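You operate a simulated robot arm through the tools that you are given. There is no shell and no other tool.

Carry out the task below with a simulated robot arm. There is one attempt and no reset: what you move stays moved.

TASK
Roll the big carton on to the pump table and count it.
Fine: pump the table level and clear the counter first; it ends at 01 with the gate down.
Where things are to end (x, y in the base frame): big carton within 0.05 m of [0.99, -0.26].

The check looks at the end state, three seconds after you hand in, the way a careful person would. Anything else that was tipped, shoved, dropped, spilled or broken makes it a failure.

THE ROBOT
A 6-joint arm with a two-finger gripper, fixed in place. Base frame: the origin is on the floor under the middle of its stand, x ahead of it, y to its left, z up. Units: m, rad, N and s.
It reaches about 1.417 m from its shoulder. Its first joint turns from -2.897 to 2.897 rad. Payload 3.43 kg.
Tool frame: the origin (TCP) lies between the finger pads and is the grasp point; the fingertips stand 0.02 m ahead of it; z points along the fingers, y is the line along which they close. The gripper opens to 0.19 m; its body begins 0.248 m behind the TCP.
Orientation is told as [roll, pitch, yaw] about the base's x, y, z axes, in that order, counted from this pose: with the fingers straight down and closing along the base's y, the tool's x points along the base's -x, its y along +y and its z along -z.

THE INTERFACE
- The arm moves only by the tool jog_arm. Its argument "motion" is one flat list of numbers, 7 for each row, row after row: the shift along the base's x, y, z in units of 400 mm (1.0 is 400 mm), then the turn, a rotation vector about the base's x, y, z in units of 90 degrees (1.0 is 90 degrees), then the closure, from 0 (fully open) to 1 (shut). In form: [tx, ty, tz, ax, ay, az, fingers, tx, ty, tz, ax, ay, az, fingers, ...]. A call has 1 to 20 rows; each row is the pose to reach, as a shift and turn from the pose commanded when the call began. A call with a number of a shift or a turn outside -1 to 1 is refused whole. Each row takes 0.2 s and may step no farther than 0.05 m and 0.15 rad from the row before; otherwise, or with a gripper value out of range, the whole call is refused. A pose out of reach is approached as far as the arm can. The call stops where the force on the tool passes 90 N (or 10 N more than at its start, if that is more) or the arm is blocked; 0.2 s more then pass. Each finger travels about 0.153 m/s and halts on what it meets, pressing with about 26 N; the grip force reading is that of the motor and also rises with nothing between the fingers. The clock runs only during rows and for 0.2 s after the last one: add rows that repeat a pose to give the fingers time. The reply holds the time, the measured pose of the TCP, the force on the tool along the base axes, the opening and the grip force, in the units named above and with some noise, with the torque about the TCP (base axes, N m) and any sound that the robot's microphone picked up.
- Cameras (640 x 400 px; columns grow to the right, rows downward): "scene" is fixed at [0.2195, 0.5, 1.3867]; the picture's right is [-0.93, -0.38, 0.00], its down [-0.18, 0.45, -0.87] and it looks along [0.33, -0.81, -0.49] (base axes); focal length 336 px, centre (320, 200). "wrist" rides on the gripper at [0.07, -0.008, -0.288] in the tool frame; the picture's right is [0.12, 0.99, 0.00], its down [-0.96, 0.12, -0.25] and it looks along [-0.24, 0.03, 0.97] (tool axes); focal length 261 px, centre (320, 200).
- capture(camera): a new picture of that camera. It takes no simulated time.
- move_column(by): moves the trunk up (or, below 0, down) by that many m; the arm rides with it, the base frame stays. It gives what a move gives, with no picture.
- pixel_to_xyz(camera, pixels): for up to 12 pixels [column, row] of the newest picture of that camera ("zoom" is the newest enlarged one), the place [x, y, z] in the base frame of the surface seen there, good to about 0.002 m. It takes no simulated time.
- enlarge(camera, box): a new picture of the part [left, top, right, bottom] of that camera's present view, enlarged. It takes no simulated time.
- close_job(): hands the job in; it is judged then, once.

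Unless the task says otherwise, let go and move clear before handing in.

The tools are called after "Emit:" by a JSON object that holds its "api" and its "payload". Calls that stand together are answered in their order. jog_arm: Moves the arm, as the interface text tells. Its arguments: {"type":"object","properties":{"motion":{"type":"array"}},"required":["motion"]} The other tools are called the same way: move_column (by) moves the trunk up or down; capture (camera) takes a picture; pixel_to_xyz (camera, pixels) gives the place of the surface under pixels of a picture; enlarge (camera, box) takes an enlarged picture of a part of a camera's view; close_job () hands the job in.

At the start:

```text
time_s: 0.0
eef_pos: [0.5869, -0.3762, 1.0975]
tool_rot: [0.0, 0.001, 0.001]
contact_force: [-0.4, 0.3, -0.3]
ft_torque: [0.0, -0.02, 0.0]
finger_gap: 0.1903
gripper_force: 0.0
trunk travel left (down, up): [-0.375, 0.065]
```

scene: 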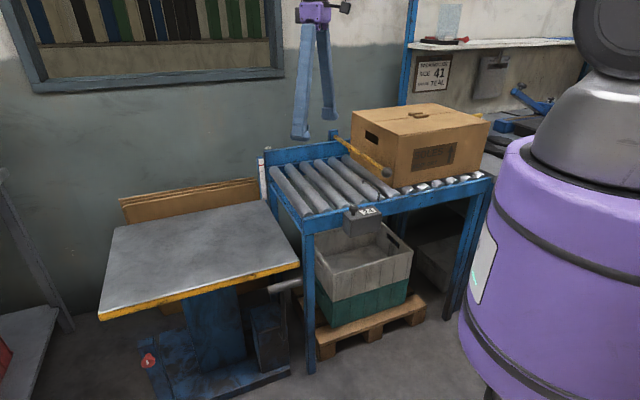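
wrist: 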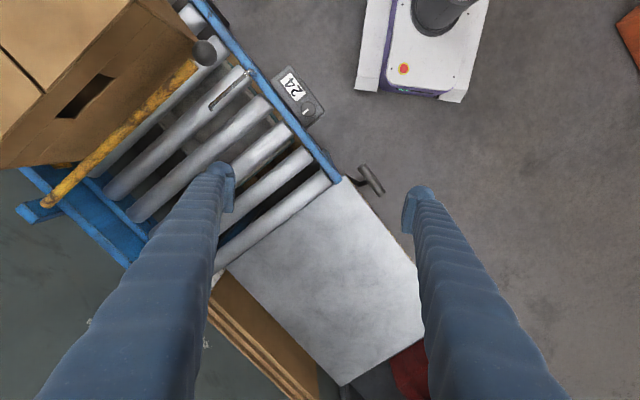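

The scene shows the carton on the rollers near (420,140) behind a yellow gate bar, a counter at (362,215), and the pump table at (200,255) with a lever at (285,285) and a red knob or pedal at (148,360). I'll look closer before moving anything.

Emit:
{"api": "enlarge", "payload": {"camera": "scene", "box": [240, 90, 500, 250]}}

Emit:
{"api": "enlarge", "payload": {"camera": "scene", "box": [90, 170, 330, 400]}}

Emit:
{"api": "enlarge", "payload": {"camera": "wrist", "box": [150, 30, 400, 200]}}

Emit:
{"api": "capture", "payload": {"camera": "scene"}}

Emit:
{"api": "capture", "payload": {"camera": "wrist"}}

```text
2.46 times, centred on (370, 170) of scene
```

zoom: 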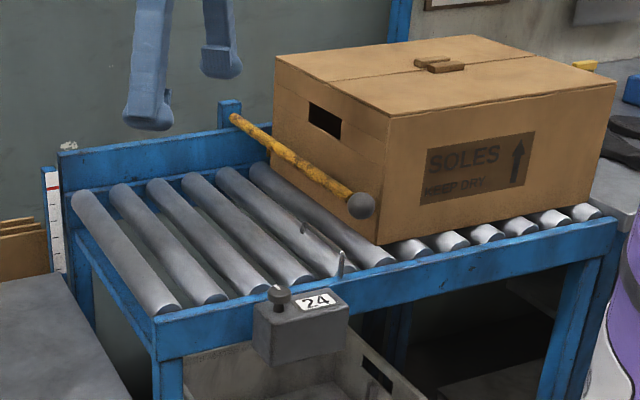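

```text
1.74 times, centred on (210, 285) of scene
```

zoom: 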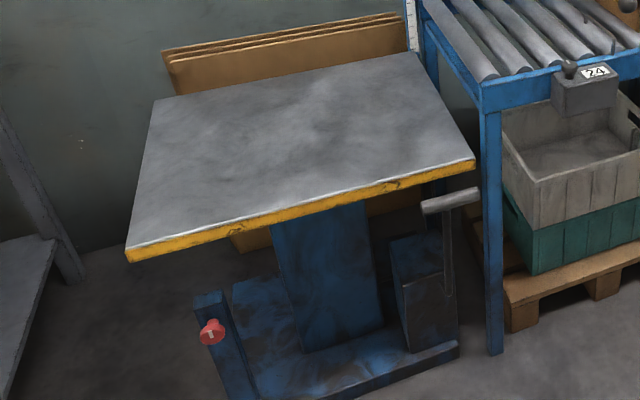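

```text
2.35 times, centred on (275, 115) of wrist
```

zoom: 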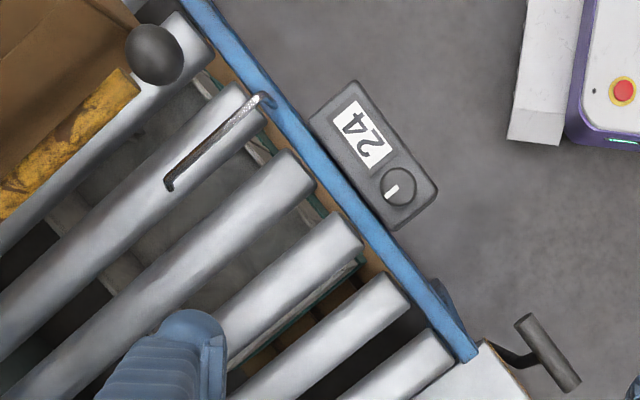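

```text
taken
```

scene: 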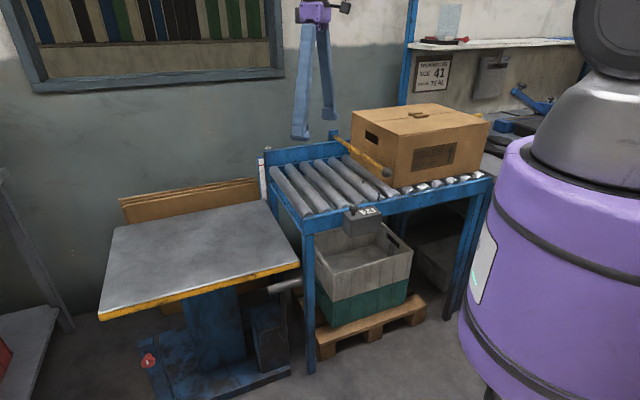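

```text
taken
```

wrist: 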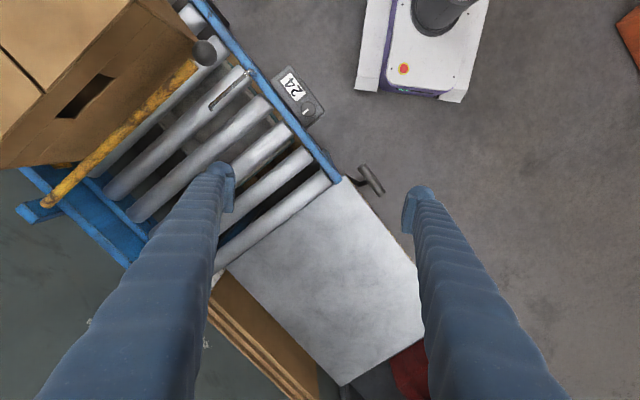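

The conveyor carries a trip whisker, a counter box reading 24 with a reset knob, and a yellow gate bar hinged at the far post. I'll now measure these parts in base coordinates.

Emit:
{"api": "pixel_to_xyz", "payload": {"camera": "scene", "pixels": [[112, 225], [268, 201], [298, 264], [101, 313], [200, 250], [313, 226], [268, 160], [490, 178], [334, 134], [386, 171], [353, 211], [366, 212]]}}

Emit:
{"api": "pixel_to_xyz", "payload": {"camera": "scene", "pixels": [[272, 289], [295, 284], [285, 310], [148, 361], [399, 187], [353, 111], [428, 103], [489, 122], [400, 136], [262, 165], [264, 195], [378, 192]]}}

Emit:
{"api": "pixel_to_xyz", "payload": {"camera": "wrist", "pixels": [[208, 52], [45, 202], [212, 106], [248, 72], [307, 110], [290, 83], [335, 180], [200, 0], [343, 180], [230, 270], [342, 384], [422, 290]]}}

Emit:
{"api": "enlarge", "payload": {"camera": "scene", "box": [320, 160, 420, 240]}}

Emit:
{"api": "enlarge", "payload": {"camera": "scene", "box": [240, 140, 300, 220]}}

```text
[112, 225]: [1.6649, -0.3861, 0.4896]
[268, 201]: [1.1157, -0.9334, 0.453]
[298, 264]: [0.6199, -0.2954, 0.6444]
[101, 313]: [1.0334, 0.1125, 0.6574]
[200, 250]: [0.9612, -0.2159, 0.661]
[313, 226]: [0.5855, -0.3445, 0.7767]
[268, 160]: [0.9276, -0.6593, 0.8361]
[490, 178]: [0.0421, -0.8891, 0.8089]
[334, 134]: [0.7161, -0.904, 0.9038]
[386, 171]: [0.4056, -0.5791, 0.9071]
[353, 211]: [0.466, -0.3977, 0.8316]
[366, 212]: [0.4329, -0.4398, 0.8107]
```

```text
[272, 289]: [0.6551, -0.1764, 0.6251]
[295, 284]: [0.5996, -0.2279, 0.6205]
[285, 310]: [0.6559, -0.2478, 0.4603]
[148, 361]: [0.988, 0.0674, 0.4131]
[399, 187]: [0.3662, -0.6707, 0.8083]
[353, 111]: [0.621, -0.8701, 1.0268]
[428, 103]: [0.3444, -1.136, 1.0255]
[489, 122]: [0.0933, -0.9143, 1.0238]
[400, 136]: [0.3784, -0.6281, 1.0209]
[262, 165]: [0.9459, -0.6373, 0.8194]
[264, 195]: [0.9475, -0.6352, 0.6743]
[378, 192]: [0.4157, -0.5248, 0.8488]
```

```text
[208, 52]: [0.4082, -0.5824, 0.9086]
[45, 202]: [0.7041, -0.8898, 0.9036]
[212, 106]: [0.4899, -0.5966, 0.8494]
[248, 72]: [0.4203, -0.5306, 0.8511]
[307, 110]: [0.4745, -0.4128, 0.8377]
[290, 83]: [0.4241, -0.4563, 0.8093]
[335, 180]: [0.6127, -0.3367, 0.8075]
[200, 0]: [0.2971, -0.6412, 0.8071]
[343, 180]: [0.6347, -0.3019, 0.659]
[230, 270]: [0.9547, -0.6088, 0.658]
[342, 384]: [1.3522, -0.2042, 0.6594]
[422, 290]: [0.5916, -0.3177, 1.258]
```

```text
5.00 times, centred on (370, 200) of scene
```

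zoom: 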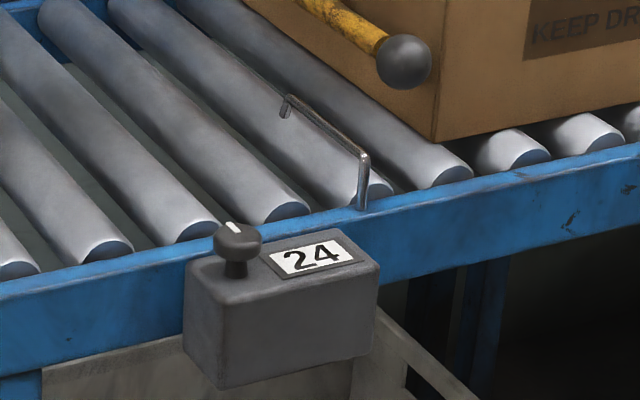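

```text
5.00 times, centred on (270, 180) of scene
```

zoom: 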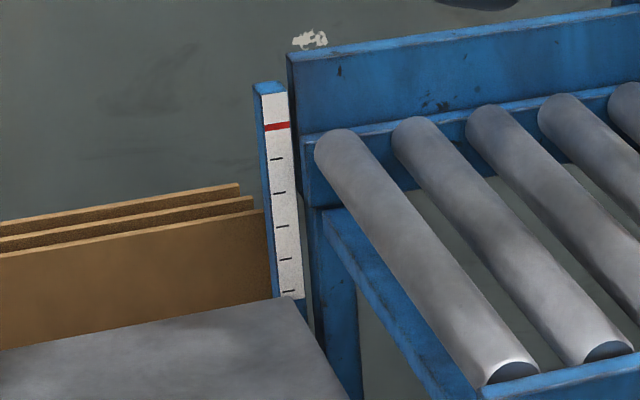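

The roller line runs along (+0.707, +0.707) with the carton centre near (0.36, -0.89), so it needs about 0.89 m of straight travel. The table top is at z≈0.66. I'll now measure the red level mark, the roller tops and the gate hinge.

Emit:
{"api": "pixel_to_xyz", "payload": {"camera": "zoom", "pixels": [[277, 126], [275, 97], [290, 293], [280, 226], [335, 133], [430, 250], [500, 360], [410, 120], [300, 320], [250, 320], [279, 192], [277, 158]]}}

Emit:
{"api": "enlarge", "payload": {"camera": "scene", "box": [310, 110, 420, 200]}}

Emit:
{"api": "enlarge", "payload": {"camera": "wrist", "box": [0, 0, 240, 240]}}

Emit:
{"api": "enlarge", "payload": {"camera": "scene", "box": [230, 250, 320, 390]}}

Emit:
{"api": "enlarge", "payload": {"camera": "scene", "box": [400, 30, 580, 180]}}

```text
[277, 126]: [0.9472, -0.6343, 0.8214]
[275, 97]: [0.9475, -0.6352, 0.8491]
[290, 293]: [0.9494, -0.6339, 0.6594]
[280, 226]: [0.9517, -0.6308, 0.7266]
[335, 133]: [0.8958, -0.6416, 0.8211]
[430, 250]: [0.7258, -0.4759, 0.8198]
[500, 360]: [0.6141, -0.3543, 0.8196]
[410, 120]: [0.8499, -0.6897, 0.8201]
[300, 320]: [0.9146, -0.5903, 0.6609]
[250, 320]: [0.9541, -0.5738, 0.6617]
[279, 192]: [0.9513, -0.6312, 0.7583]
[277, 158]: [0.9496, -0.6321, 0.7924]
```

```text
4.44 times, centred on (365, 155) of scene
```

zoom: 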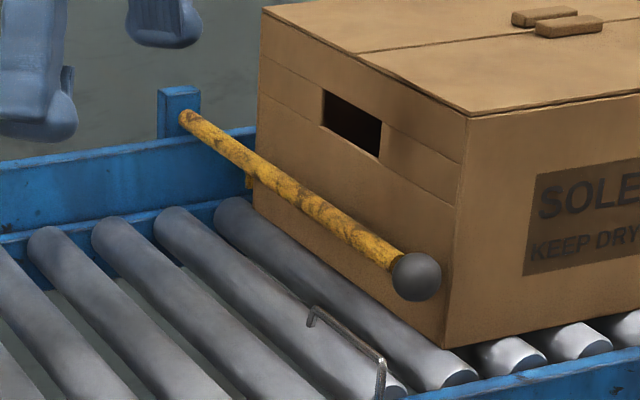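

```text
1.67 times, centred on (120, 120) of wrist
```

zoom: 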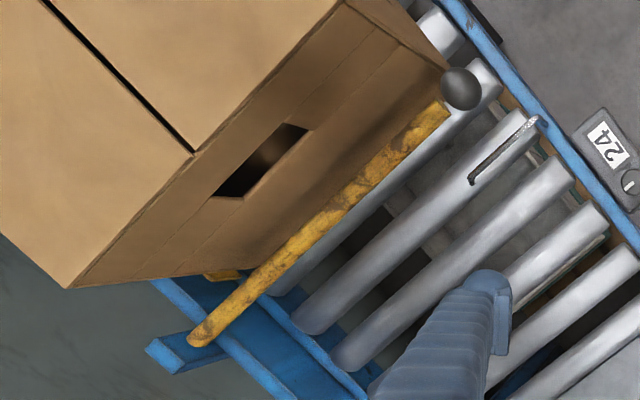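

```text
2.86 times, centred on (275, 320) of scene
```

zoom: 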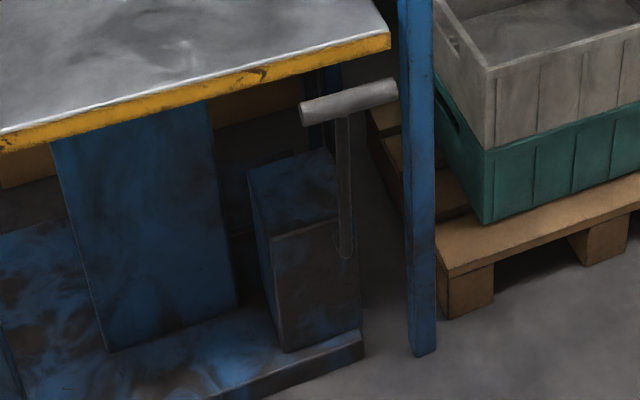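

```text
2.67 times, centred on (490, 105) of scene
```

zoom: 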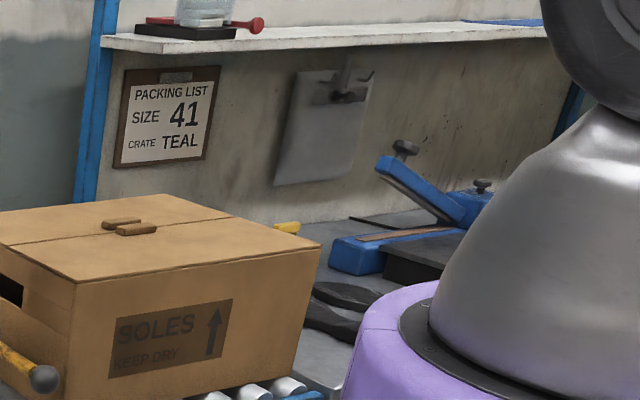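

The red mark sits at z≈0.821, level with the roller tops at 0.820, so the table must rise about 0.16 m. The pump lever is a T-handle near (272–295, 287). I'll measure the lever and the gate hinge more finely.

Emit:
{"api": "enlarge", "payload": {"camera": "scene", "box": [255, 265, 315, 355]}}

Emit:
{"api": "enlarge", "payload": {"camera": "wrist", "box": [320, 140, 420, 220]}}

```text
4.44 times, centred on (285, 310) of scene
```

zoom: 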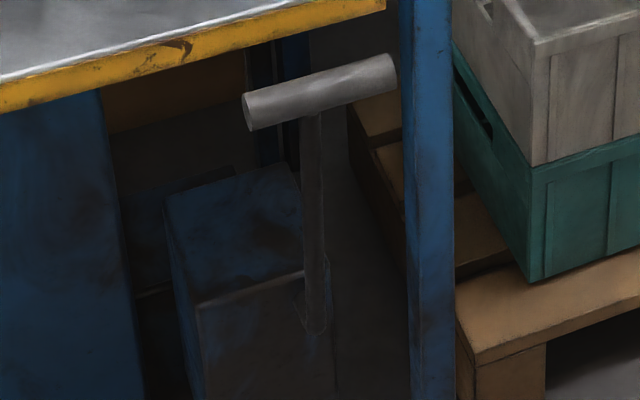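

```text
5.00 times, centred on (370, 180) of wrist
```

zoom: 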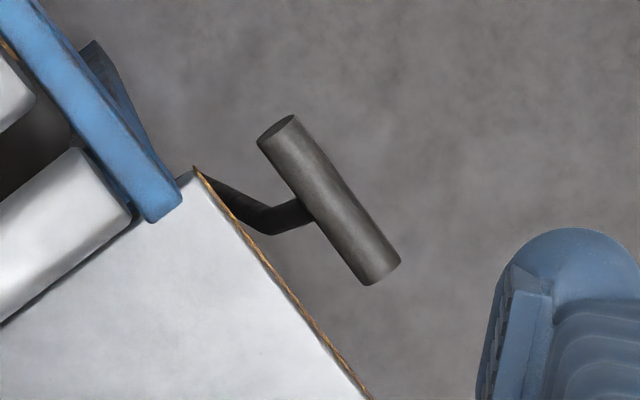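

The wrist zoom shows the handle at (330,200) with a cranked shaft from (200,175) to (300,215). I'll read off those points.

Emit:
{"api": "pixel_to_xyz", "payload": {"camera": "zoom", "pixels": [[275, 130], [380, 270], [330, 200], [295, 213], [262, 222], [235, 200], [215, 185], [165, 210], [250, 250], [130, 90], [200, 185], [300, 160]]}}

Emit:
{"api": "enlarge", "payload": {"camera": "scene", "box": [255, 265, 315, 355]}}

```text
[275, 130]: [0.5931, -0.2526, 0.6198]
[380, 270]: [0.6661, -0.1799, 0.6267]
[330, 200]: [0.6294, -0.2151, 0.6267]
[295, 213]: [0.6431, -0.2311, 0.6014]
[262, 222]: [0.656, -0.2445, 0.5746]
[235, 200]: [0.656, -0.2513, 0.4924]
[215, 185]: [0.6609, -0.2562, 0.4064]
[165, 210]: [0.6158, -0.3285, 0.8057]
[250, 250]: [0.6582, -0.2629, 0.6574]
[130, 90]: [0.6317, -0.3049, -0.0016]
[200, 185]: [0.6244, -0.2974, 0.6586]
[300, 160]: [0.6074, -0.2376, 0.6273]
```

```text
4.44 times, centred on (285, 310) of scene
```

zoom: 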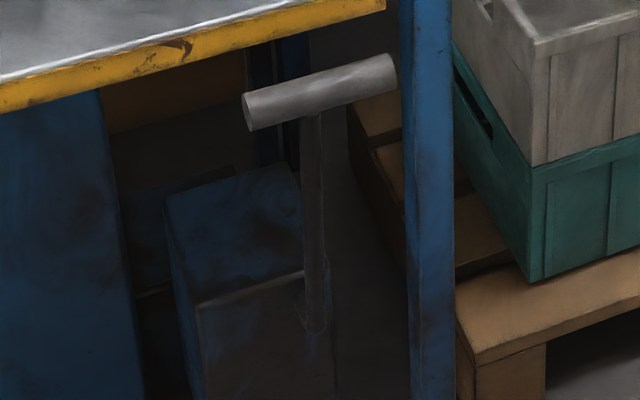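

I'll sample the shaft in the scene zoom down to where it enters the pump box at (315,325).

Emit:
{"api": "pixel_to_xyz", "payload": {"camera": "zoom", "pixels": [[312, 130], [312, 180], [314, 230], [315, 280], [316, 325], [280, 300], [200, 300], [245, 112], [395, 75], [320, 95], [300, 170], [165, 195]]}}

Emit:
{"api": "enlarge", "payload": {"camera": "scene", "box": [325, 120, 365, 170]}}

```text
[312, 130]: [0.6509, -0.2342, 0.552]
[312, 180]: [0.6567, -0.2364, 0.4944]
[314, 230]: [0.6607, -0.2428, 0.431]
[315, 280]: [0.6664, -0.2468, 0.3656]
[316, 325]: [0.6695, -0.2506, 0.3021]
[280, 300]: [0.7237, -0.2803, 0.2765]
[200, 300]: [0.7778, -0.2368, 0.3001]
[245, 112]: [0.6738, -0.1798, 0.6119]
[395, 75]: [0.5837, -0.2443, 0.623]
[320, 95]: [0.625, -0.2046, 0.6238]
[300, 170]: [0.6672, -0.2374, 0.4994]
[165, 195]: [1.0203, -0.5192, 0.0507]
```

```text
8.00 times, centred on (345, 145) of scene
```

zoom: 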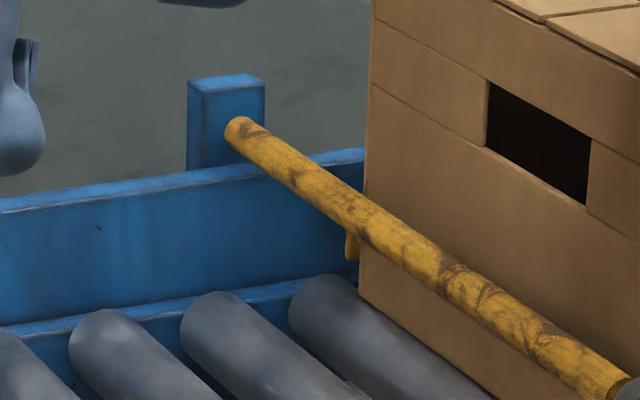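

The lever shaft leans outward and pivots low, near (0.67, -0.25, ~0.29), and the gate hinges on the far post with a small stub under the bar. Before planning motions I'll check the clearances around the carton's rear: bench, shelf and press.

Emit:
{"api": "capture", "payload": {"camera": "scene"}}

Emit:
{"api": "pixel_to_xyz", "payload": {"camera": "scene", "pixels": [[410, 44], [490, 46], [570, 42], [405, 90], [480, 115], [500, 125], [483, 163], [500, 145], [520, 90], [540, 110], [445, 20], [455, 80]]}}

Emit:
{"api": "pixel_to_xyz", "payload": {"camera": "scene", "pixels": [[412, 115], [424, 115], [420, 117], [479, 113], [530, 102], [505, 145], [488, 150], [330, 10], [150, 180], [60, 100], [250, 77], [480, 126]]}}

Emit:
{"api": "enlarge", "payload": {"camera": "scene", "box": [440, 80, 560, 190]}}

```text
taken
```

scene: 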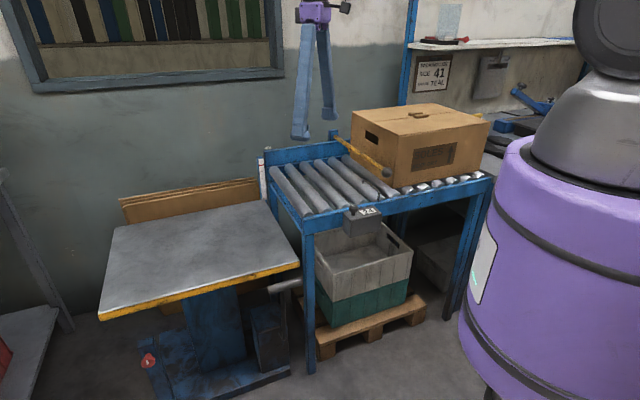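

```text
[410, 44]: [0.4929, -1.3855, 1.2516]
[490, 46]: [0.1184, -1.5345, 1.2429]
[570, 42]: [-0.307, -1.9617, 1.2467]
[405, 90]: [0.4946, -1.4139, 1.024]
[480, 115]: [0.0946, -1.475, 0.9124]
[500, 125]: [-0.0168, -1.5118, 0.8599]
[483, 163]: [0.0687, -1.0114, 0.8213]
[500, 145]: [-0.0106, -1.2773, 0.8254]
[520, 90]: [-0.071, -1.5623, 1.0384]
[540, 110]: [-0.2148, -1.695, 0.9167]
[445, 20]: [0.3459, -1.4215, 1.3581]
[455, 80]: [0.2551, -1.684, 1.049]
```

```text
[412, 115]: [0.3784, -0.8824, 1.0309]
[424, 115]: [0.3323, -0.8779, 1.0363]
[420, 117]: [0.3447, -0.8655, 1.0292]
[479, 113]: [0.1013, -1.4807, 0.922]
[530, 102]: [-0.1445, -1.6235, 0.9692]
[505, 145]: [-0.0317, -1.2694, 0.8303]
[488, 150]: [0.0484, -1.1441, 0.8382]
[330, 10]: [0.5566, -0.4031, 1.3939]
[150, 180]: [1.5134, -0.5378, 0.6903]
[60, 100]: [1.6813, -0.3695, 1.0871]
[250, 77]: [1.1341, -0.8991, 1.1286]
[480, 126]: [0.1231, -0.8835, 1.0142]
```

```text
3.64 times, centred on (500, 135) of scene
```

zoom: 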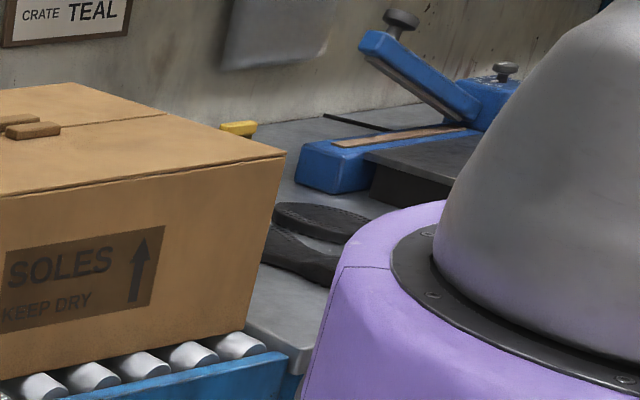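

The rear of the carton has room: bench and soles are only z≈0.84, and the shelf is well away. The pump handle is a bar along the conveyor direction at about (0.630, -0.216, 0.613), with only about 3.5 cm between it and the table edge, so I'll clamp it by its ends with the tool yawed -45°. First I'll move above it.

Emit:
{"api": "jog_arm", "payload": {"motion": [0.018, 0.067, -0.083, 0, 0, -0.0833, 0, 0.036, 0.133, -0.167, 0, 0, -0.1667, 0, 0.054, 0.2, -0.25, 0, 0, -0.25, 0, 0.072, 0.267, -0.333, 0, 0, -0.3333, 0, 0.09, 0.333, -0.417, 0, 0, -0.4167, 0, 0.1075, 0.4, -0.5, 0, 0, -0.5, 0, 0.1075, 0.4, -0.5, 0, 0, -0.5, 0]}}

Emit:
{"api": "capture", "payload": {"camera": "wrist"}}

Emit:
{"api": "capture", "payload": {"camera": "scene"}}

```text
time_s: 1.6
eef_pos: [0.6264, -0.2168, 0.8991]
tool_rot: [0.0, 0.002, -0.788]
contact_force: [-0.4, -0.7, 0.6]
ft_torque: [-0.04, 0.0, 0.01]
finger_gap: 0.1899
gripper_force: 0.1
trunk travel left (down, up): [-0.375, 0.065]
```

```text
taken
```

wrist: 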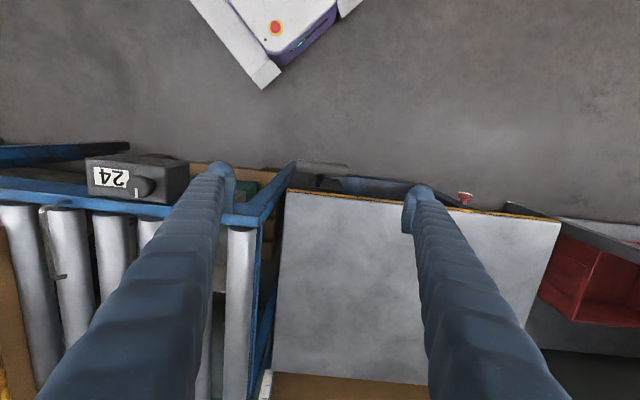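

```text
taken
```

scene: 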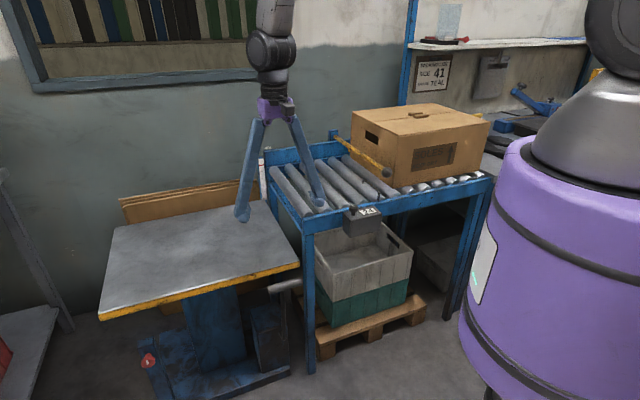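

The arm is at (0.626, -0.217, 0.899) with yaw -45°, and the gripper is a narrow body with splayed fingers. The handle shows at about (320,167) in the wrist view, so I'll zoom in to check alignment.

Emit:
{"api": "enlarge", "payload": {"camera": "wrist", "box": [180, 130, 480, 260]}}

Emit:
{"api": "pixel_to_xyz", "payload": {"camera": "wrist", "pixels": [[300, 163], [322, 167], [345, 168], [320, 192], [500, 214], [245, 180], [270, 195], [220, 172], [410, 195], [228, 205], [289, 165], [466, 197]]}}

```text
2.13 times, centred on (330, 195) of wrist
```

zoom: 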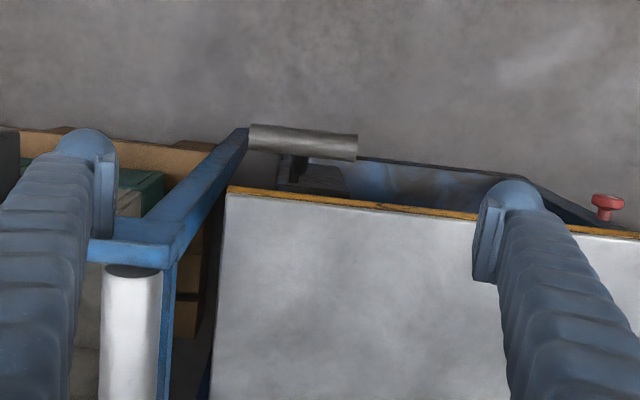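

```text
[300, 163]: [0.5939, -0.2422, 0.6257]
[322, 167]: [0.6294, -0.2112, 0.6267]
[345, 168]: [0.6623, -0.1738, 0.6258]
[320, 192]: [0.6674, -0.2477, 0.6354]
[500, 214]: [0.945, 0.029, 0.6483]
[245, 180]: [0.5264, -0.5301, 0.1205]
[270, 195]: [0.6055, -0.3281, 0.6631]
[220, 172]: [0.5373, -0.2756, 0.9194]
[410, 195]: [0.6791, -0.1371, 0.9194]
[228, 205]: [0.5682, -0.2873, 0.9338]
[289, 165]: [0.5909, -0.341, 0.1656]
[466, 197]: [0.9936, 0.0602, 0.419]
```

The handle spans s≈0.240–0.352 along the line (centre ≈(0.6315, -0.213), z≈0.613), and the open fingers clear it by about 4 cm each end and the table edge by about 2.5 cm. I'll descend straight down around it.

Emit:
{"api": "jog_arm", "payload": {"motion": [0.0125, 0.01, -0.1, 0, 0, 0, 0, 0.0125, 0.01, -0.22, 0, 0, 0, 0, 0.0125, 0.01, -0.34, 0, 0, 0, 0, 0.0125, 0.01, -0.46, 0, 0, 0, 0, 0.0125, 0.01, -0.58, 0, 0, 0, 0, 0.0125, 0.01, -0.66, 0, 0, 0, 0, 0.0125, 0.01, -0.715, 0, 0, 0, 0, 0.0125, 0.01, -0.715, 0, 0, 0, 0]}}

Emit:
{"api": "capture", "payload": {"camera": "wrist"}}

Emit:
{"api": "capture", "payload": {"camera": "scene"}}

```text
time_s: 3.4
eef_pos: [0.6332, -0.2129, 0.612]
tool_rot: [0.001, 0.0, -0.784]
contact_force: [-0.1, 0.0, 0.4]
ft_torque: [0.01, -0.01, 0.01]
finger_gap: 0.1898
gripper_force: 0.0
trunk travel left (down, up): [-0.375, 0.065]
```

```text
taken
```

wrist: 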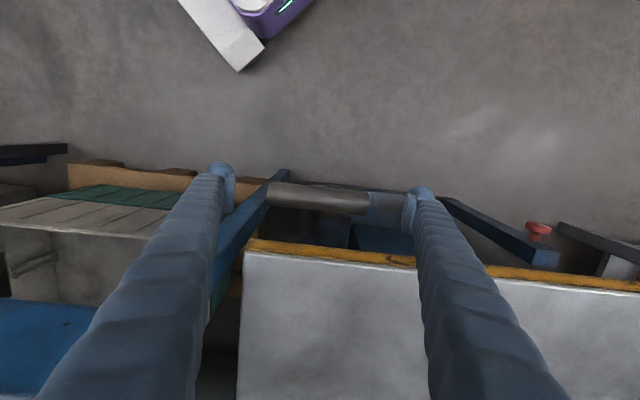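

```text
taken
```

scene: 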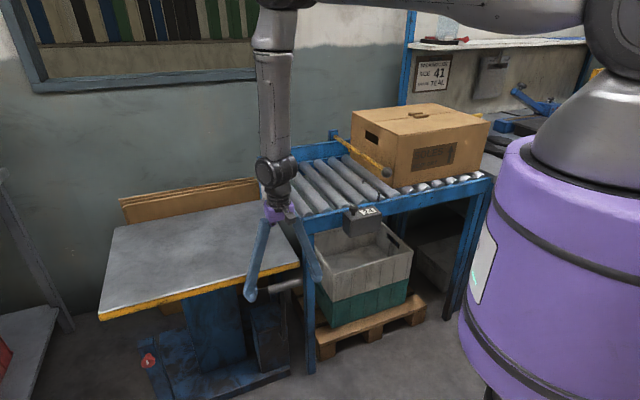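

The fingers are around the handle at z=0.612 with no contact force. The handle's right end looks close to the right finger near (400,205), so I'll zoom in before closing.

Emit:
{"api": "enlarge", "payload": {"camera": "wrist", "box": [200, 150, 450, 270]}}

Emit:
{"api": "pixel_to_xyz", "payload": {"camera": "wrist", "pixels": [[270, 195], [320, 197], [365, 203], [385, 205], [405, 200], [228, 190], [235, 185], [412, 215], [340, 250], [398, 195]]}}

Emit:
{"api": "enlarge", "payload": {"camera": "scene", "box": [230, 190, 340, 320]}}

```text
2.56 times, centred on (325, 210) of wrist
```

zoom: 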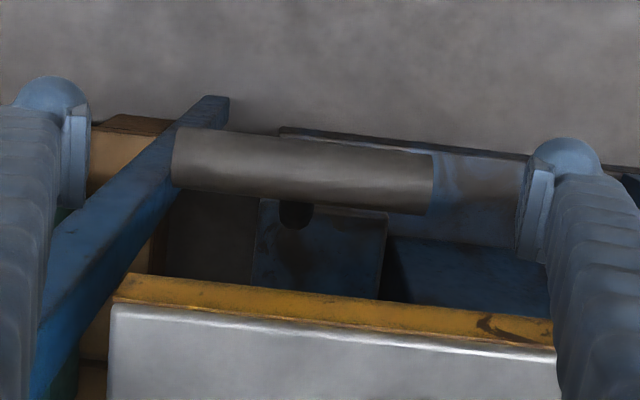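

```text
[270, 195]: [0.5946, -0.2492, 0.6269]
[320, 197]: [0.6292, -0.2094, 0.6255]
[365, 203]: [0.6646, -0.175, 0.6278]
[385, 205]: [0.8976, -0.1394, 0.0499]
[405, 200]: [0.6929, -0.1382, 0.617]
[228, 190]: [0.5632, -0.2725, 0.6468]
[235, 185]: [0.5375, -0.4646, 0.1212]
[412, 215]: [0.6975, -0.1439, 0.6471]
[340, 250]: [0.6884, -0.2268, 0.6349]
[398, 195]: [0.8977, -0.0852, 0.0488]
```

```text
3.08 times, centred on (285, 255) of scene
```

zoom: 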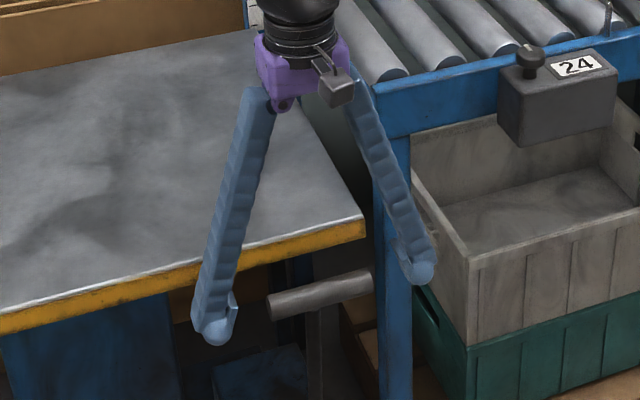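

The handle sits centred between the pads, clear of the table edge. I'll close on the end caps.

Emit:
{"api": "jog_arm", "payload": {"motion": [0, 0, 0, 0, 0, 0, 0.45, 0, 0, 0, 0, 0, 0, 0.7, 0, 0, 0, 0, 0, 0, 1, 0, 0, 0, 0, 0, 0, 1]}}

Emit:
{"api": "capture", "payload": {"camera": "wrist"}}

```text
time_s: 4.4
eef_pos: [0.6297, -0.2134, 0.6119]
tool_rot: [-0.001, 0.002, -0.789]
contact_force: [-19.7, -22.5, 0.7]
ft_torque: [-0.09, 0.32, 0.02]
finger_gap: 0.1367
gripper_force: 45.0
trunk travel left (down, up): [-0.375, 0.065]
```

```text
taken
```

wrist: 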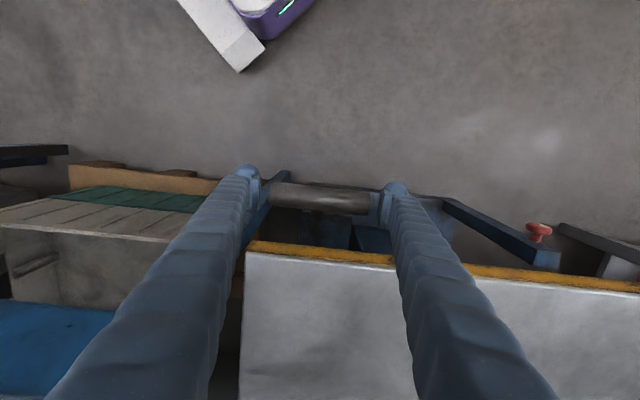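

The gap stopped at 0.137 (the handle is about 0.111) with about 30 N along -u on the tool, so one finger has met something unexpected. I'll zoom in on both fingertips.

Emit:
{"api": "enlarge", "payload": {"camera": "wrist", "box": [210, 150, 420, 260]}}

Emit:
{"api": "enlarge", "payload": {"camera": "scene", "box": [240, 220, 330, 320]}}

```text
3.05 times, centred on (315, 205) of wrist
```

zoom: 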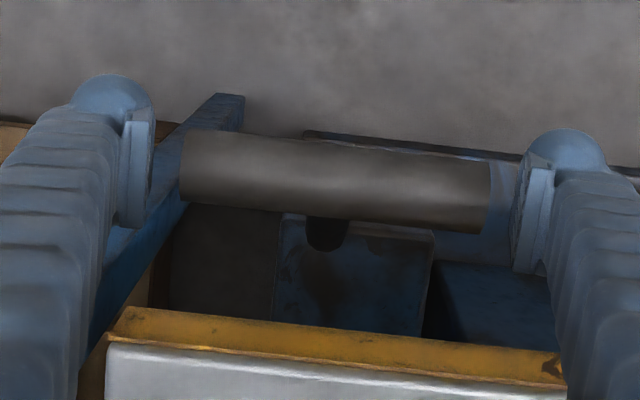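

```text
4.00 times, centred on (285, 270) of scene
```

zoom: 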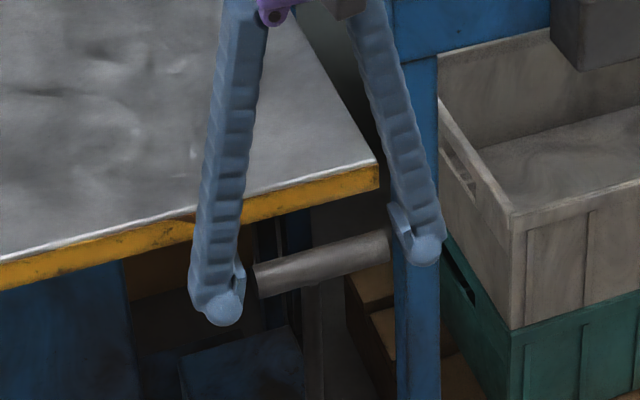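

Both pads still show about 1 cm of gap to the handle ends, yet the tool feels 30 N toward -u. I suspect the -u finger is touching the table corner or the conveyor leg, so I'll read positions around the finger.

Emit:
{"api": "pixel_to_xyz", "payload": {"camera": "zoom", "pixels": [[375, 165], [377, 182], [385, 170], [395, 150], [410, 170], [398, 215], [405, 240], [430, 245], [418, 300], [405, 290], [432, 290], [385, 245]]}}

Emit:
{"api": "pixel_to_xyz", "payload": {"camera": "scene", "pixels": [[308, 262], [312, 262], [303, 260], [316, 282]]}}

Emit:
{"api": "enlarge", "payload": {"camera": "scene", "box": [270, 235, 320, 290]}}

```text
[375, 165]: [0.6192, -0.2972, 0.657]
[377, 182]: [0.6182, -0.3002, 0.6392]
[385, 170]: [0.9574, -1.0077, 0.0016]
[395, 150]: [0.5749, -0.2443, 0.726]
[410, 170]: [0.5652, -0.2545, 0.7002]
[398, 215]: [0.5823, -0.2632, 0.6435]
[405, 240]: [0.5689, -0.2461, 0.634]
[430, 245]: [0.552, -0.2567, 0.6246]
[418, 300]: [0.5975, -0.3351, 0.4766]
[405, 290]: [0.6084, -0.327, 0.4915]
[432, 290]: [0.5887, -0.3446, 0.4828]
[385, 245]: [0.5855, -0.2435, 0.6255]
```

```text
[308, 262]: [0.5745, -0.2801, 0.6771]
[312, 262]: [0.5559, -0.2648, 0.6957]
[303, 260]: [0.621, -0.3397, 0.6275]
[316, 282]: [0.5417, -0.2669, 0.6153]
```

```text
7.27 times, centred on (295, 262) of scene
```

zoom: 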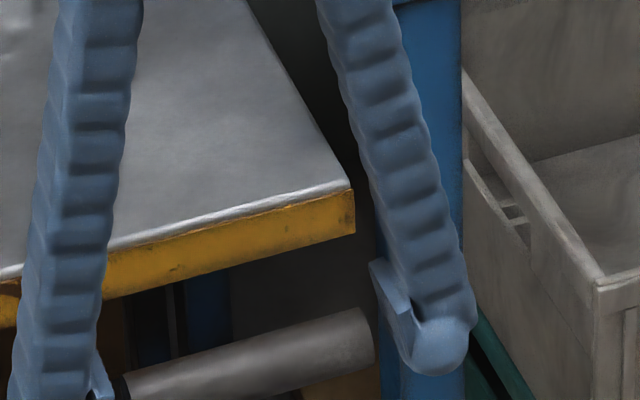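

The numbers suggest the handle's contact shape is rounded at the ends: a capsule 0.111 + 2×0.014 ≈ 0.139 long, which matches the 0.137 gap. The -30 N means the grip is off-centre toward the -u end, so I'll nudge the tool a few mm toward -u and watch the force balance.

Emit:
{"api": "jog_arm", "payload": {"motion": [-0.006, -0.006, 0, 0, 0, 0, 1, -0.012, -0.012, 0, 0, 0, 0, 1, -0.012, -0.012, 0, 0, 0, 0, 1]}}

```text
time_s: 5.2
eef_pos: [0.6304, -0.2148, 0.6136]
tool_rot: [0.0, -0.003, -0.781]
contact_force: [20.3, 51.0, 9.4]
ft_torque: [0.55, -0.07, 0.89]
finger_gap: 0.1368
gripper_force: 45.4
trunk travel left (down, up): [-0.375, 0.065]
```

The force reversed to about +50 N along u for a 7 mm shift, so the grip is stiff and both ends are held; balance lies about 4 mm back. I'll centre it and then try a small 2 cm pull outward (+v) to feel the lever.

Emit:
{"api": "jog_arm", "payload": {"motion": [0.0075, 0.0075, 0, 0, 0, 0, 1, 0.0075, 0.0075, 0, 0, 0, 0, 1]}}

```text
time_s: 5.8
eef_pos: [0.6316, -0.2147, 0.6127]
tool_rot: [0.0, -0.001, -0.786]
contact_force: [1.9, 5.0, 18.2]
ft_torque: [-0.72, 0.0, 1.9]
finger_gap: 0.1369
gripper_force: 45.2
trunk travel left (down, up): [-0.375, 0.065]
```

Emit:
{"api": "jog_arm", "payload": {"motion": [-0.0177, 0.0177, -0.003, 0, 0, 0, 1, -0.0354, 0.0354, -0.008, 0, 0, 0, 1, -0.0354, 0.0354, -0.008, 0, 0, 0, 1]}}

Emit:
{"api": "enlarge", "payload": {"camera": "wrist", "box": [210, 150, 420, 260]}}

```text
time_s: 6.6
eef_pos: [0.6178, -0.201, 0.6079]
tool_rot: [-0.001, 0.002, -0.785]
contact_force: [6.5, -11.7, -29.1]
ft_torque: [0.08, -0.27, -0.28]
finger_gap: 0.1365
gripper_force: 45.3
trunk travel left (down, up): [-0.375, 0.065]
```

```text
3.05 times, centred on (315, 205) of wrist
```

zoom: 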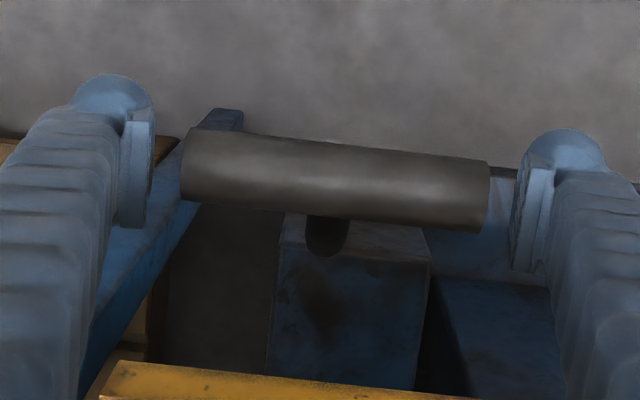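

The lever follows: t moved out 2 cm with about 13 N of resistance, and the -29 N in z shows the arc drops faster than I followed. I'll see whether the table has risen.

Emit:
{"api": "capture", "payload": {"camera": "scene"}}

Emit:
{"api": "pixel_to_xyz", "payload": {"camera": "scene", "pixels": [[200, 250], [150, 260], [298, 264], [230, 220], [286, 300], [287, 315], [288, 330], [289, 345]]}}

Emit:
{"api": "enlarge", "payload": {"camera": "scene", "box": [240, 250, 330, 360]}}

```text
taken
```

scene: 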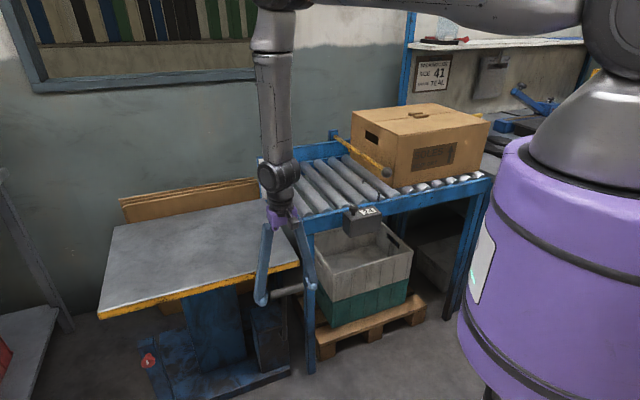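

```text
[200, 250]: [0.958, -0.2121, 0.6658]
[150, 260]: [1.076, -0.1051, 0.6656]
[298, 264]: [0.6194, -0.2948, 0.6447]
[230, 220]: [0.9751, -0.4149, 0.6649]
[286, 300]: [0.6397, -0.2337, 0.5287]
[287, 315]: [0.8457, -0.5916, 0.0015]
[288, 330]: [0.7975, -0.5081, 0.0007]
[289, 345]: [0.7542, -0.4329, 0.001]
```

```text
3.64 times, centred on (285, 305) of scene
```

zoom: 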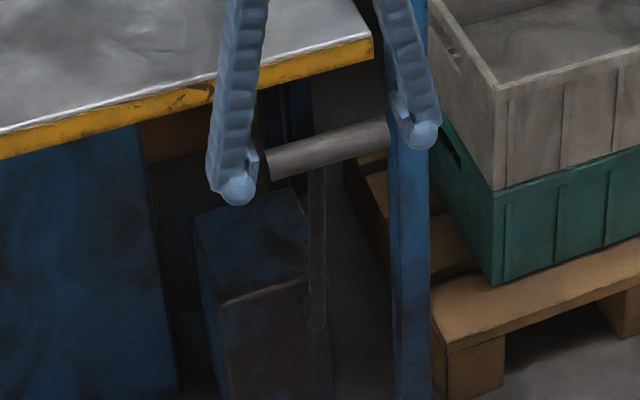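

The table rose from 0.660 to 0.6655 for that 2 cm, so pulling outward pumps it up. I'll continue the stroke outward, following a steeper arc.

Emit:
{"api": "jog_arm", "payload": {"motion": [-0.0354, 0.0354, -0.0225, 0, 0, 0, 1, -0.0707, 0.0707, -0.0425, 0, 0, 0, 1, -0.0707, 0.0707, -0.0425, 0, 0, 0, 1]}}

Emit:
{"api": "pixel_to_xyz", "payload": {"camera": "scene", "pixels": [[200, 250]]}}

```text
time_s: 7.4
eef_pos: [0.5889, -0.1713, 0.5923]
tool_rot: [-0.002, 0.001, -0.787]
contact_force: [0.9, -14.8, -14.8]
ft_torque: [0.21, -0.5, 0.14]
finger_gap: 0.1363
gripper_force: 45.2
trunk travel left (down, up): [-0.375, 0.065]
```

```text
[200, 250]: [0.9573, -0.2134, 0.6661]
```

Smooth so far, with about 11 N of resistance. I'll continue outward another 6 cm along a slightly steeper arc.

Emit:
{"api": "jog_arm", "payload": {"motion": [-0.0354, 0.0354, -0.0225, 0, 0, 0, 1, -0.0707, 0.0707, -0.045, 0, 0, 0, 1, -0.1061, 0.1061, -0.07, 0, 0, 0, 1, -0.1061, 0.1061, -0.07, 0, 0, 0, 1]}}

Emit:
{"api": "capture", "payload": {"camera": "scene"}}

Emit:
{"api": "pixel_to_xyz", "payload": {"camera": "scene", "pixels": [[200, 240], [150, 250], [230, 210]]}}

```text
time_s: 8.4
eef_pos: [0.5466, -0.1303, 0.5624]
tool_rot: [-0.001, 0.002, -0.787]
contact_force: [-4.0, -20.0, -8.1]
ft_torque: [0.2, 0.08, -0.27]
finger_gap: 0.136
gripper_force: 44.6
trunk travel left (down, up): [-0.375, 0.065]
```

```text
taken
```

scene: 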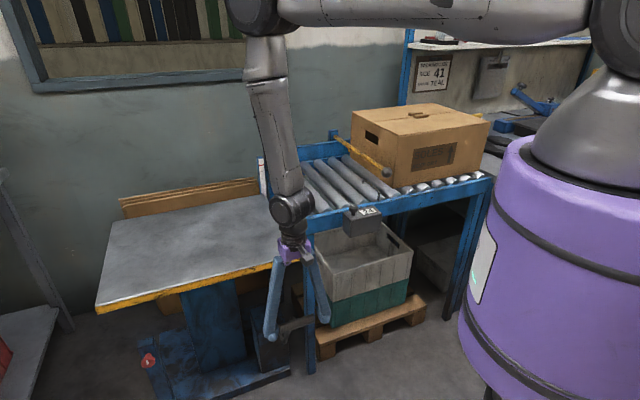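

```text
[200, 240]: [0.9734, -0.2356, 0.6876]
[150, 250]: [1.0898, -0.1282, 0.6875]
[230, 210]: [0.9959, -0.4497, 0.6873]
```

The table is at 0.6875 after 12 cm of stroke. I'll continue outward to find the end of the stroke, watching the force.

Emit:
{"api": "jog_arm", "payload": {"motion": [-0.0354, 0.0354, -0.0275, 0, 0, 0, 1, -0.0707, 0.0707, -0.0575, 0, 0, 0, 1, -0.1061, 0.1061, -0.09, 0, 0, 0, 1, -0.1061, 0.1061, -0.09, 0, 0, 0, 1]}}

Emit:
{"api": "capture", "payload": {"camera": "scene"}}

Emit:
{"api": "pixel_to_xyz", "payload": {"camera": "scene", "pixels": [[200, 240], [150, 250], [230, 210]]}}

```text
time_s: 9.1
eef_pos: [0.5174, -0.0986, 0.5474]
tool_rot: [0.003, -0.008, -0.795]
contact_force: [-16.6, -4.5, 98.4]
ft_torque: [-0.65, 0.17, -0.12]
finger_gap: 0.0061
gripper_force: 34.0
trunk travel left (down, up): [-0.375, 0.065]
stopped in row 3: the force on the tool passed its limit at 168 N (the readings are from after the stop); the commanded pose is now the measured one
```

```text
taken
```

scene: 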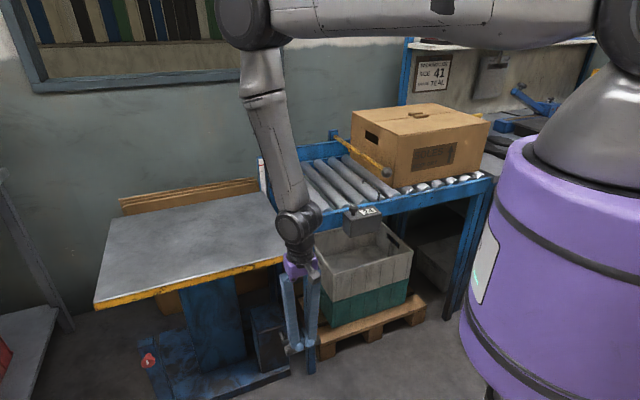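

```text
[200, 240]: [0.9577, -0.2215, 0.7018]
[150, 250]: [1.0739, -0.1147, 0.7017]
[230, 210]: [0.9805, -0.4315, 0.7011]
```

The grip slipped off at the end of the stroke (gap now 0.006, 98 N upward), and the table is at 0.7015. I'll lift slightly to release the load and see where the lever ended up.

Emit:
{"api": "jog_arm", "payload": {"motion": [0, 0, 0.05, 0, 0, 0, 1, 0, 0, 0.1, 0, 0, 0, 1]}}

Emit:
{"api": "enlarge", "payload": {"camera": "scene", "box": [230, 240, 350, 380]}}

Emit:
{"api": "capture", "payload": {"camera": "wrist"}}

```text
time_s: 9.7
eef_pos: [0.5188, -0.0974, 0.5804]
tool_rot: [0.003, -0.005, -0.791]
contact_force: [-0.3, 0.1, 0.3]
ft_torque: [0.0, 0.06, 0.0]
finger_gap: 0.0
gripper_force: 34.1
trunk travel left (down, up): [-0.375, 0.065]
```

```text
2.86 times, centred on (290, 310) of scene
```

zoom: 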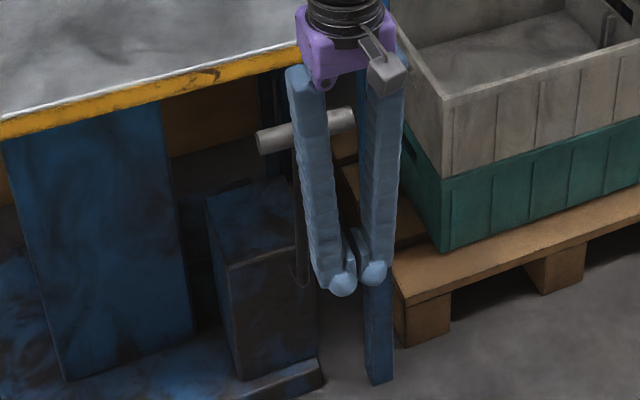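

```text
taken
```

wrist: 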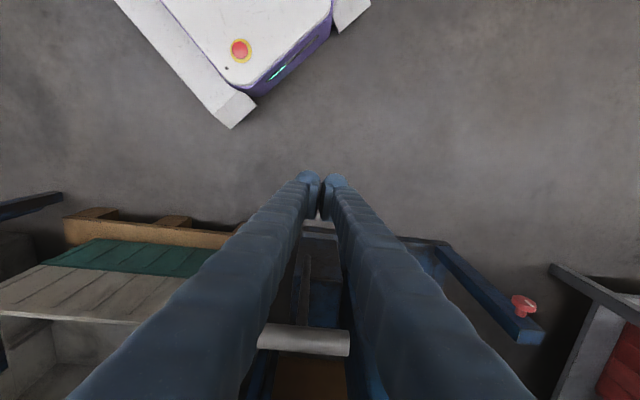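

The lever sprang back upright by itself and the table held at 0.70, so it ratchets with a return spring. I'll open here in free space, then slide back in around the handle at its height.

Emit:
{"api": "jog_arm", "payload": {"motion": [0, 0, 0.03, 0, 0, 0, 0, 0, 0, 0.07, 0, 0, 0, 0, 0, 0, 0.07, 0, 0, 0, 0, 0, 0, 0.07, 0, 0, 0, 0]}}

Emit:
{"api": "enlarge", "payload": {"camera": "wrist", "box": [200, 150, 450, 400]}}

Emit:
{"api": "capture", "payload": {"camera": "wrist"}}

Emit:
{"api": "pixel_to_xyz", "payload": {"camera": "wrist", "pixels": [[262, 340], [305, 340], [345, 345], [305, 290]]}}

```text
time_s: 10.7
eef_pos: [0.5189, -0.0964, 0.609]
tool_rot: [0.004, -0.008, -0.791]
contact_force: [0.0, -0.9, 0.2]
ft_torque: [-0.02, 0.02, -0.02]
finger_gap: 0.19
gripper_force: 0.0
trunk travel left (down, up): [-0.375, 0.065]
```

```text
1.60 times, centred on (325, 275) of wrist
```

zoom: 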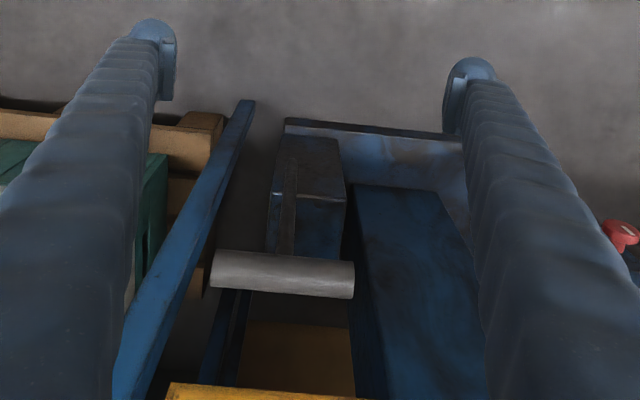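

```text
taken
```

wrist: 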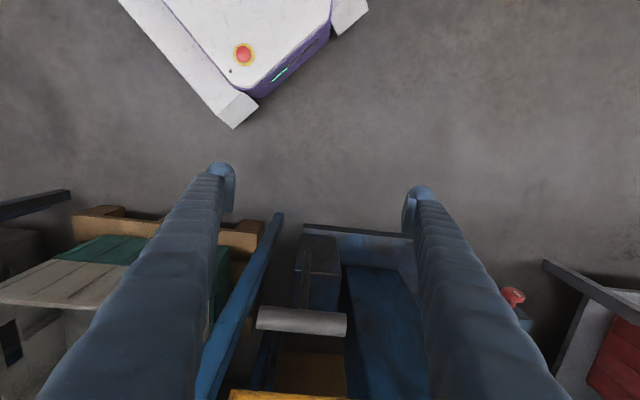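

```text
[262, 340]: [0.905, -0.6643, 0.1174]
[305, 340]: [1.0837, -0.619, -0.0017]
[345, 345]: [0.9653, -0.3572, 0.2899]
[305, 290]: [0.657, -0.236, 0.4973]
```

The fingers are open at (0.519, -0.096, 0.609) and the handle shows at (302,320) in the wrist view. I'll confirm where it rests now.

Emit:
{"api": "pixel_to_xyz", "payload": {"camera": "wrist", "pixels": [[260, 316], [302, 320], [343, 325], [302, 310], [302, 330], [240, 395]]}}

```text
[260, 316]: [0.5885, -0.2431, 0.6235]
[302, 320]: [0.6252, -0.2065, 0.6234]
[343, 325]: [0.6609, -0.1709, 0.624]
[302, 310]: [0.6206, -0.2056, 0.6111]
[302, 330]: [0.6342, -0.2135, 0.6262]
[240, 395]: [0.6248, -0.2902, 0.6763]
```

The handle is back at its rest position (top z 0.626). I'll slide in around it and close.

Emit:
{"api": "jog_arm", "payload": {"motion": [0.0704, -0.074, 0.006, 0, 0, 0, 0, 0.1407, -0.1479, 0.006, 0, 0, 0, 0, 0.2111, -0.2218, 0.006, 0, 0, 0, 0, 0.2815, -0.2958, 0.006, 0, 0, 0, 0, 0.2815, -0.2958, 0.006, 0, 0, 0, 0, 0.2815, -0.2958, 0.006, 0, 0, 0, 1, 0.2815, -0.2958, 0.006, 0, 0, 0, 1, 0.2815, -0.2958, 0.006, 0, 0, 0, 1]}}

```text
time_s: 12.5
eef_pos: [0.6331, -0.2159, 0.6121]
tool_rot: [0.006, -0.012, -0.79]
contact_force: [18.7, 26.4, 5.6]
ft_torque: [0.33, 0.1, 0.82]
finger_gap: 0.1364
gripper_force: 44.9
trunk travel left (down, up): [-0.375, 0.065]
```

The grip is set, with a +32 N bias along u to trim. I'll now run a full stroke: 14 cm outward along the fitted arc, then guided back.

Emit:
{"api": "jog_arm", "payload": {"motion": [0.0046, 0.0046, 0, 0, 0, 0, 1, -0.0308, 0.04, -0.0158, 0, 0, 0, 1, -0.0661, 0.0753, -0.0335, 0, 0, 0, 1, -0.1015, 0.1107, -0.0538, 0, 0, 0, 1, -0.1368, 0.146, -0.076, 0, 0, 0, 1, -0.1722, 0.1814, -0.1008, 0, 0, 0, 1, -0.2075, 0.2167, -0.1275, 0, 0, 0, 1, -0.2429, 0.2521, -0.1565, 0, 0, 0, 1, -0.2075, 0.2167, -0.1275, 0, 0, 0, 1, -0.1368, 0.146, -0.076, 0, 0, 0, 1, -0.0661, 0.0753, -0.0335, 0, 0, 0, 1, 0.0046, 0.0046, 0, 0, 0, 0, 1, 0.0046, 0.0046, 0, 0, 0, 0, 1]}}

Emit:
{"api": "capture", "payload": {"camera": "scene"}}

Emit:
{"api": "pixel_to_xyz", "payload": {"camera": "scene", "pixels": [[200, 230], [150, 240], [230, 200]]}}

```text
time_s: 15.3
eef_pos: [0.6321, -0.215, 0.6124]
tool_rot: [0.006, -0.008, -0.795]
contact_force: [-37.2, -36.6, 9.6]
ft_torque: [-0.7, 0.4, -0.52]
finger_gap: 0.1365
gripper_force: 44.9
trunk travel left (down, up): [-0.375, 0.065]
```

```text
taken
```

scene: 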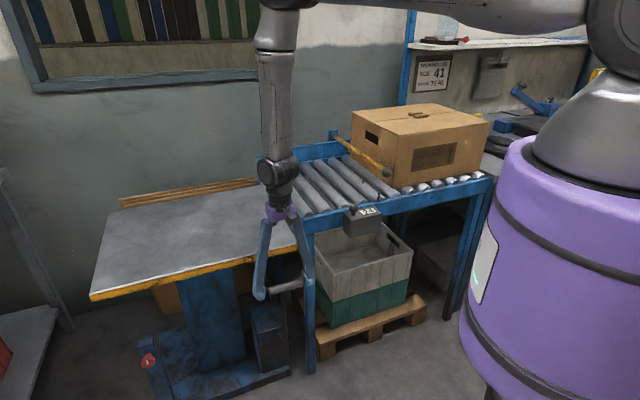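

```text
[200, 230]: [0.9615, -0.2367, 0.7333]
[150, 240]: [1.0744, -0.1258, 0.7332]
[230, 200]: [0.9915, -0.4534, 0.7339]
```

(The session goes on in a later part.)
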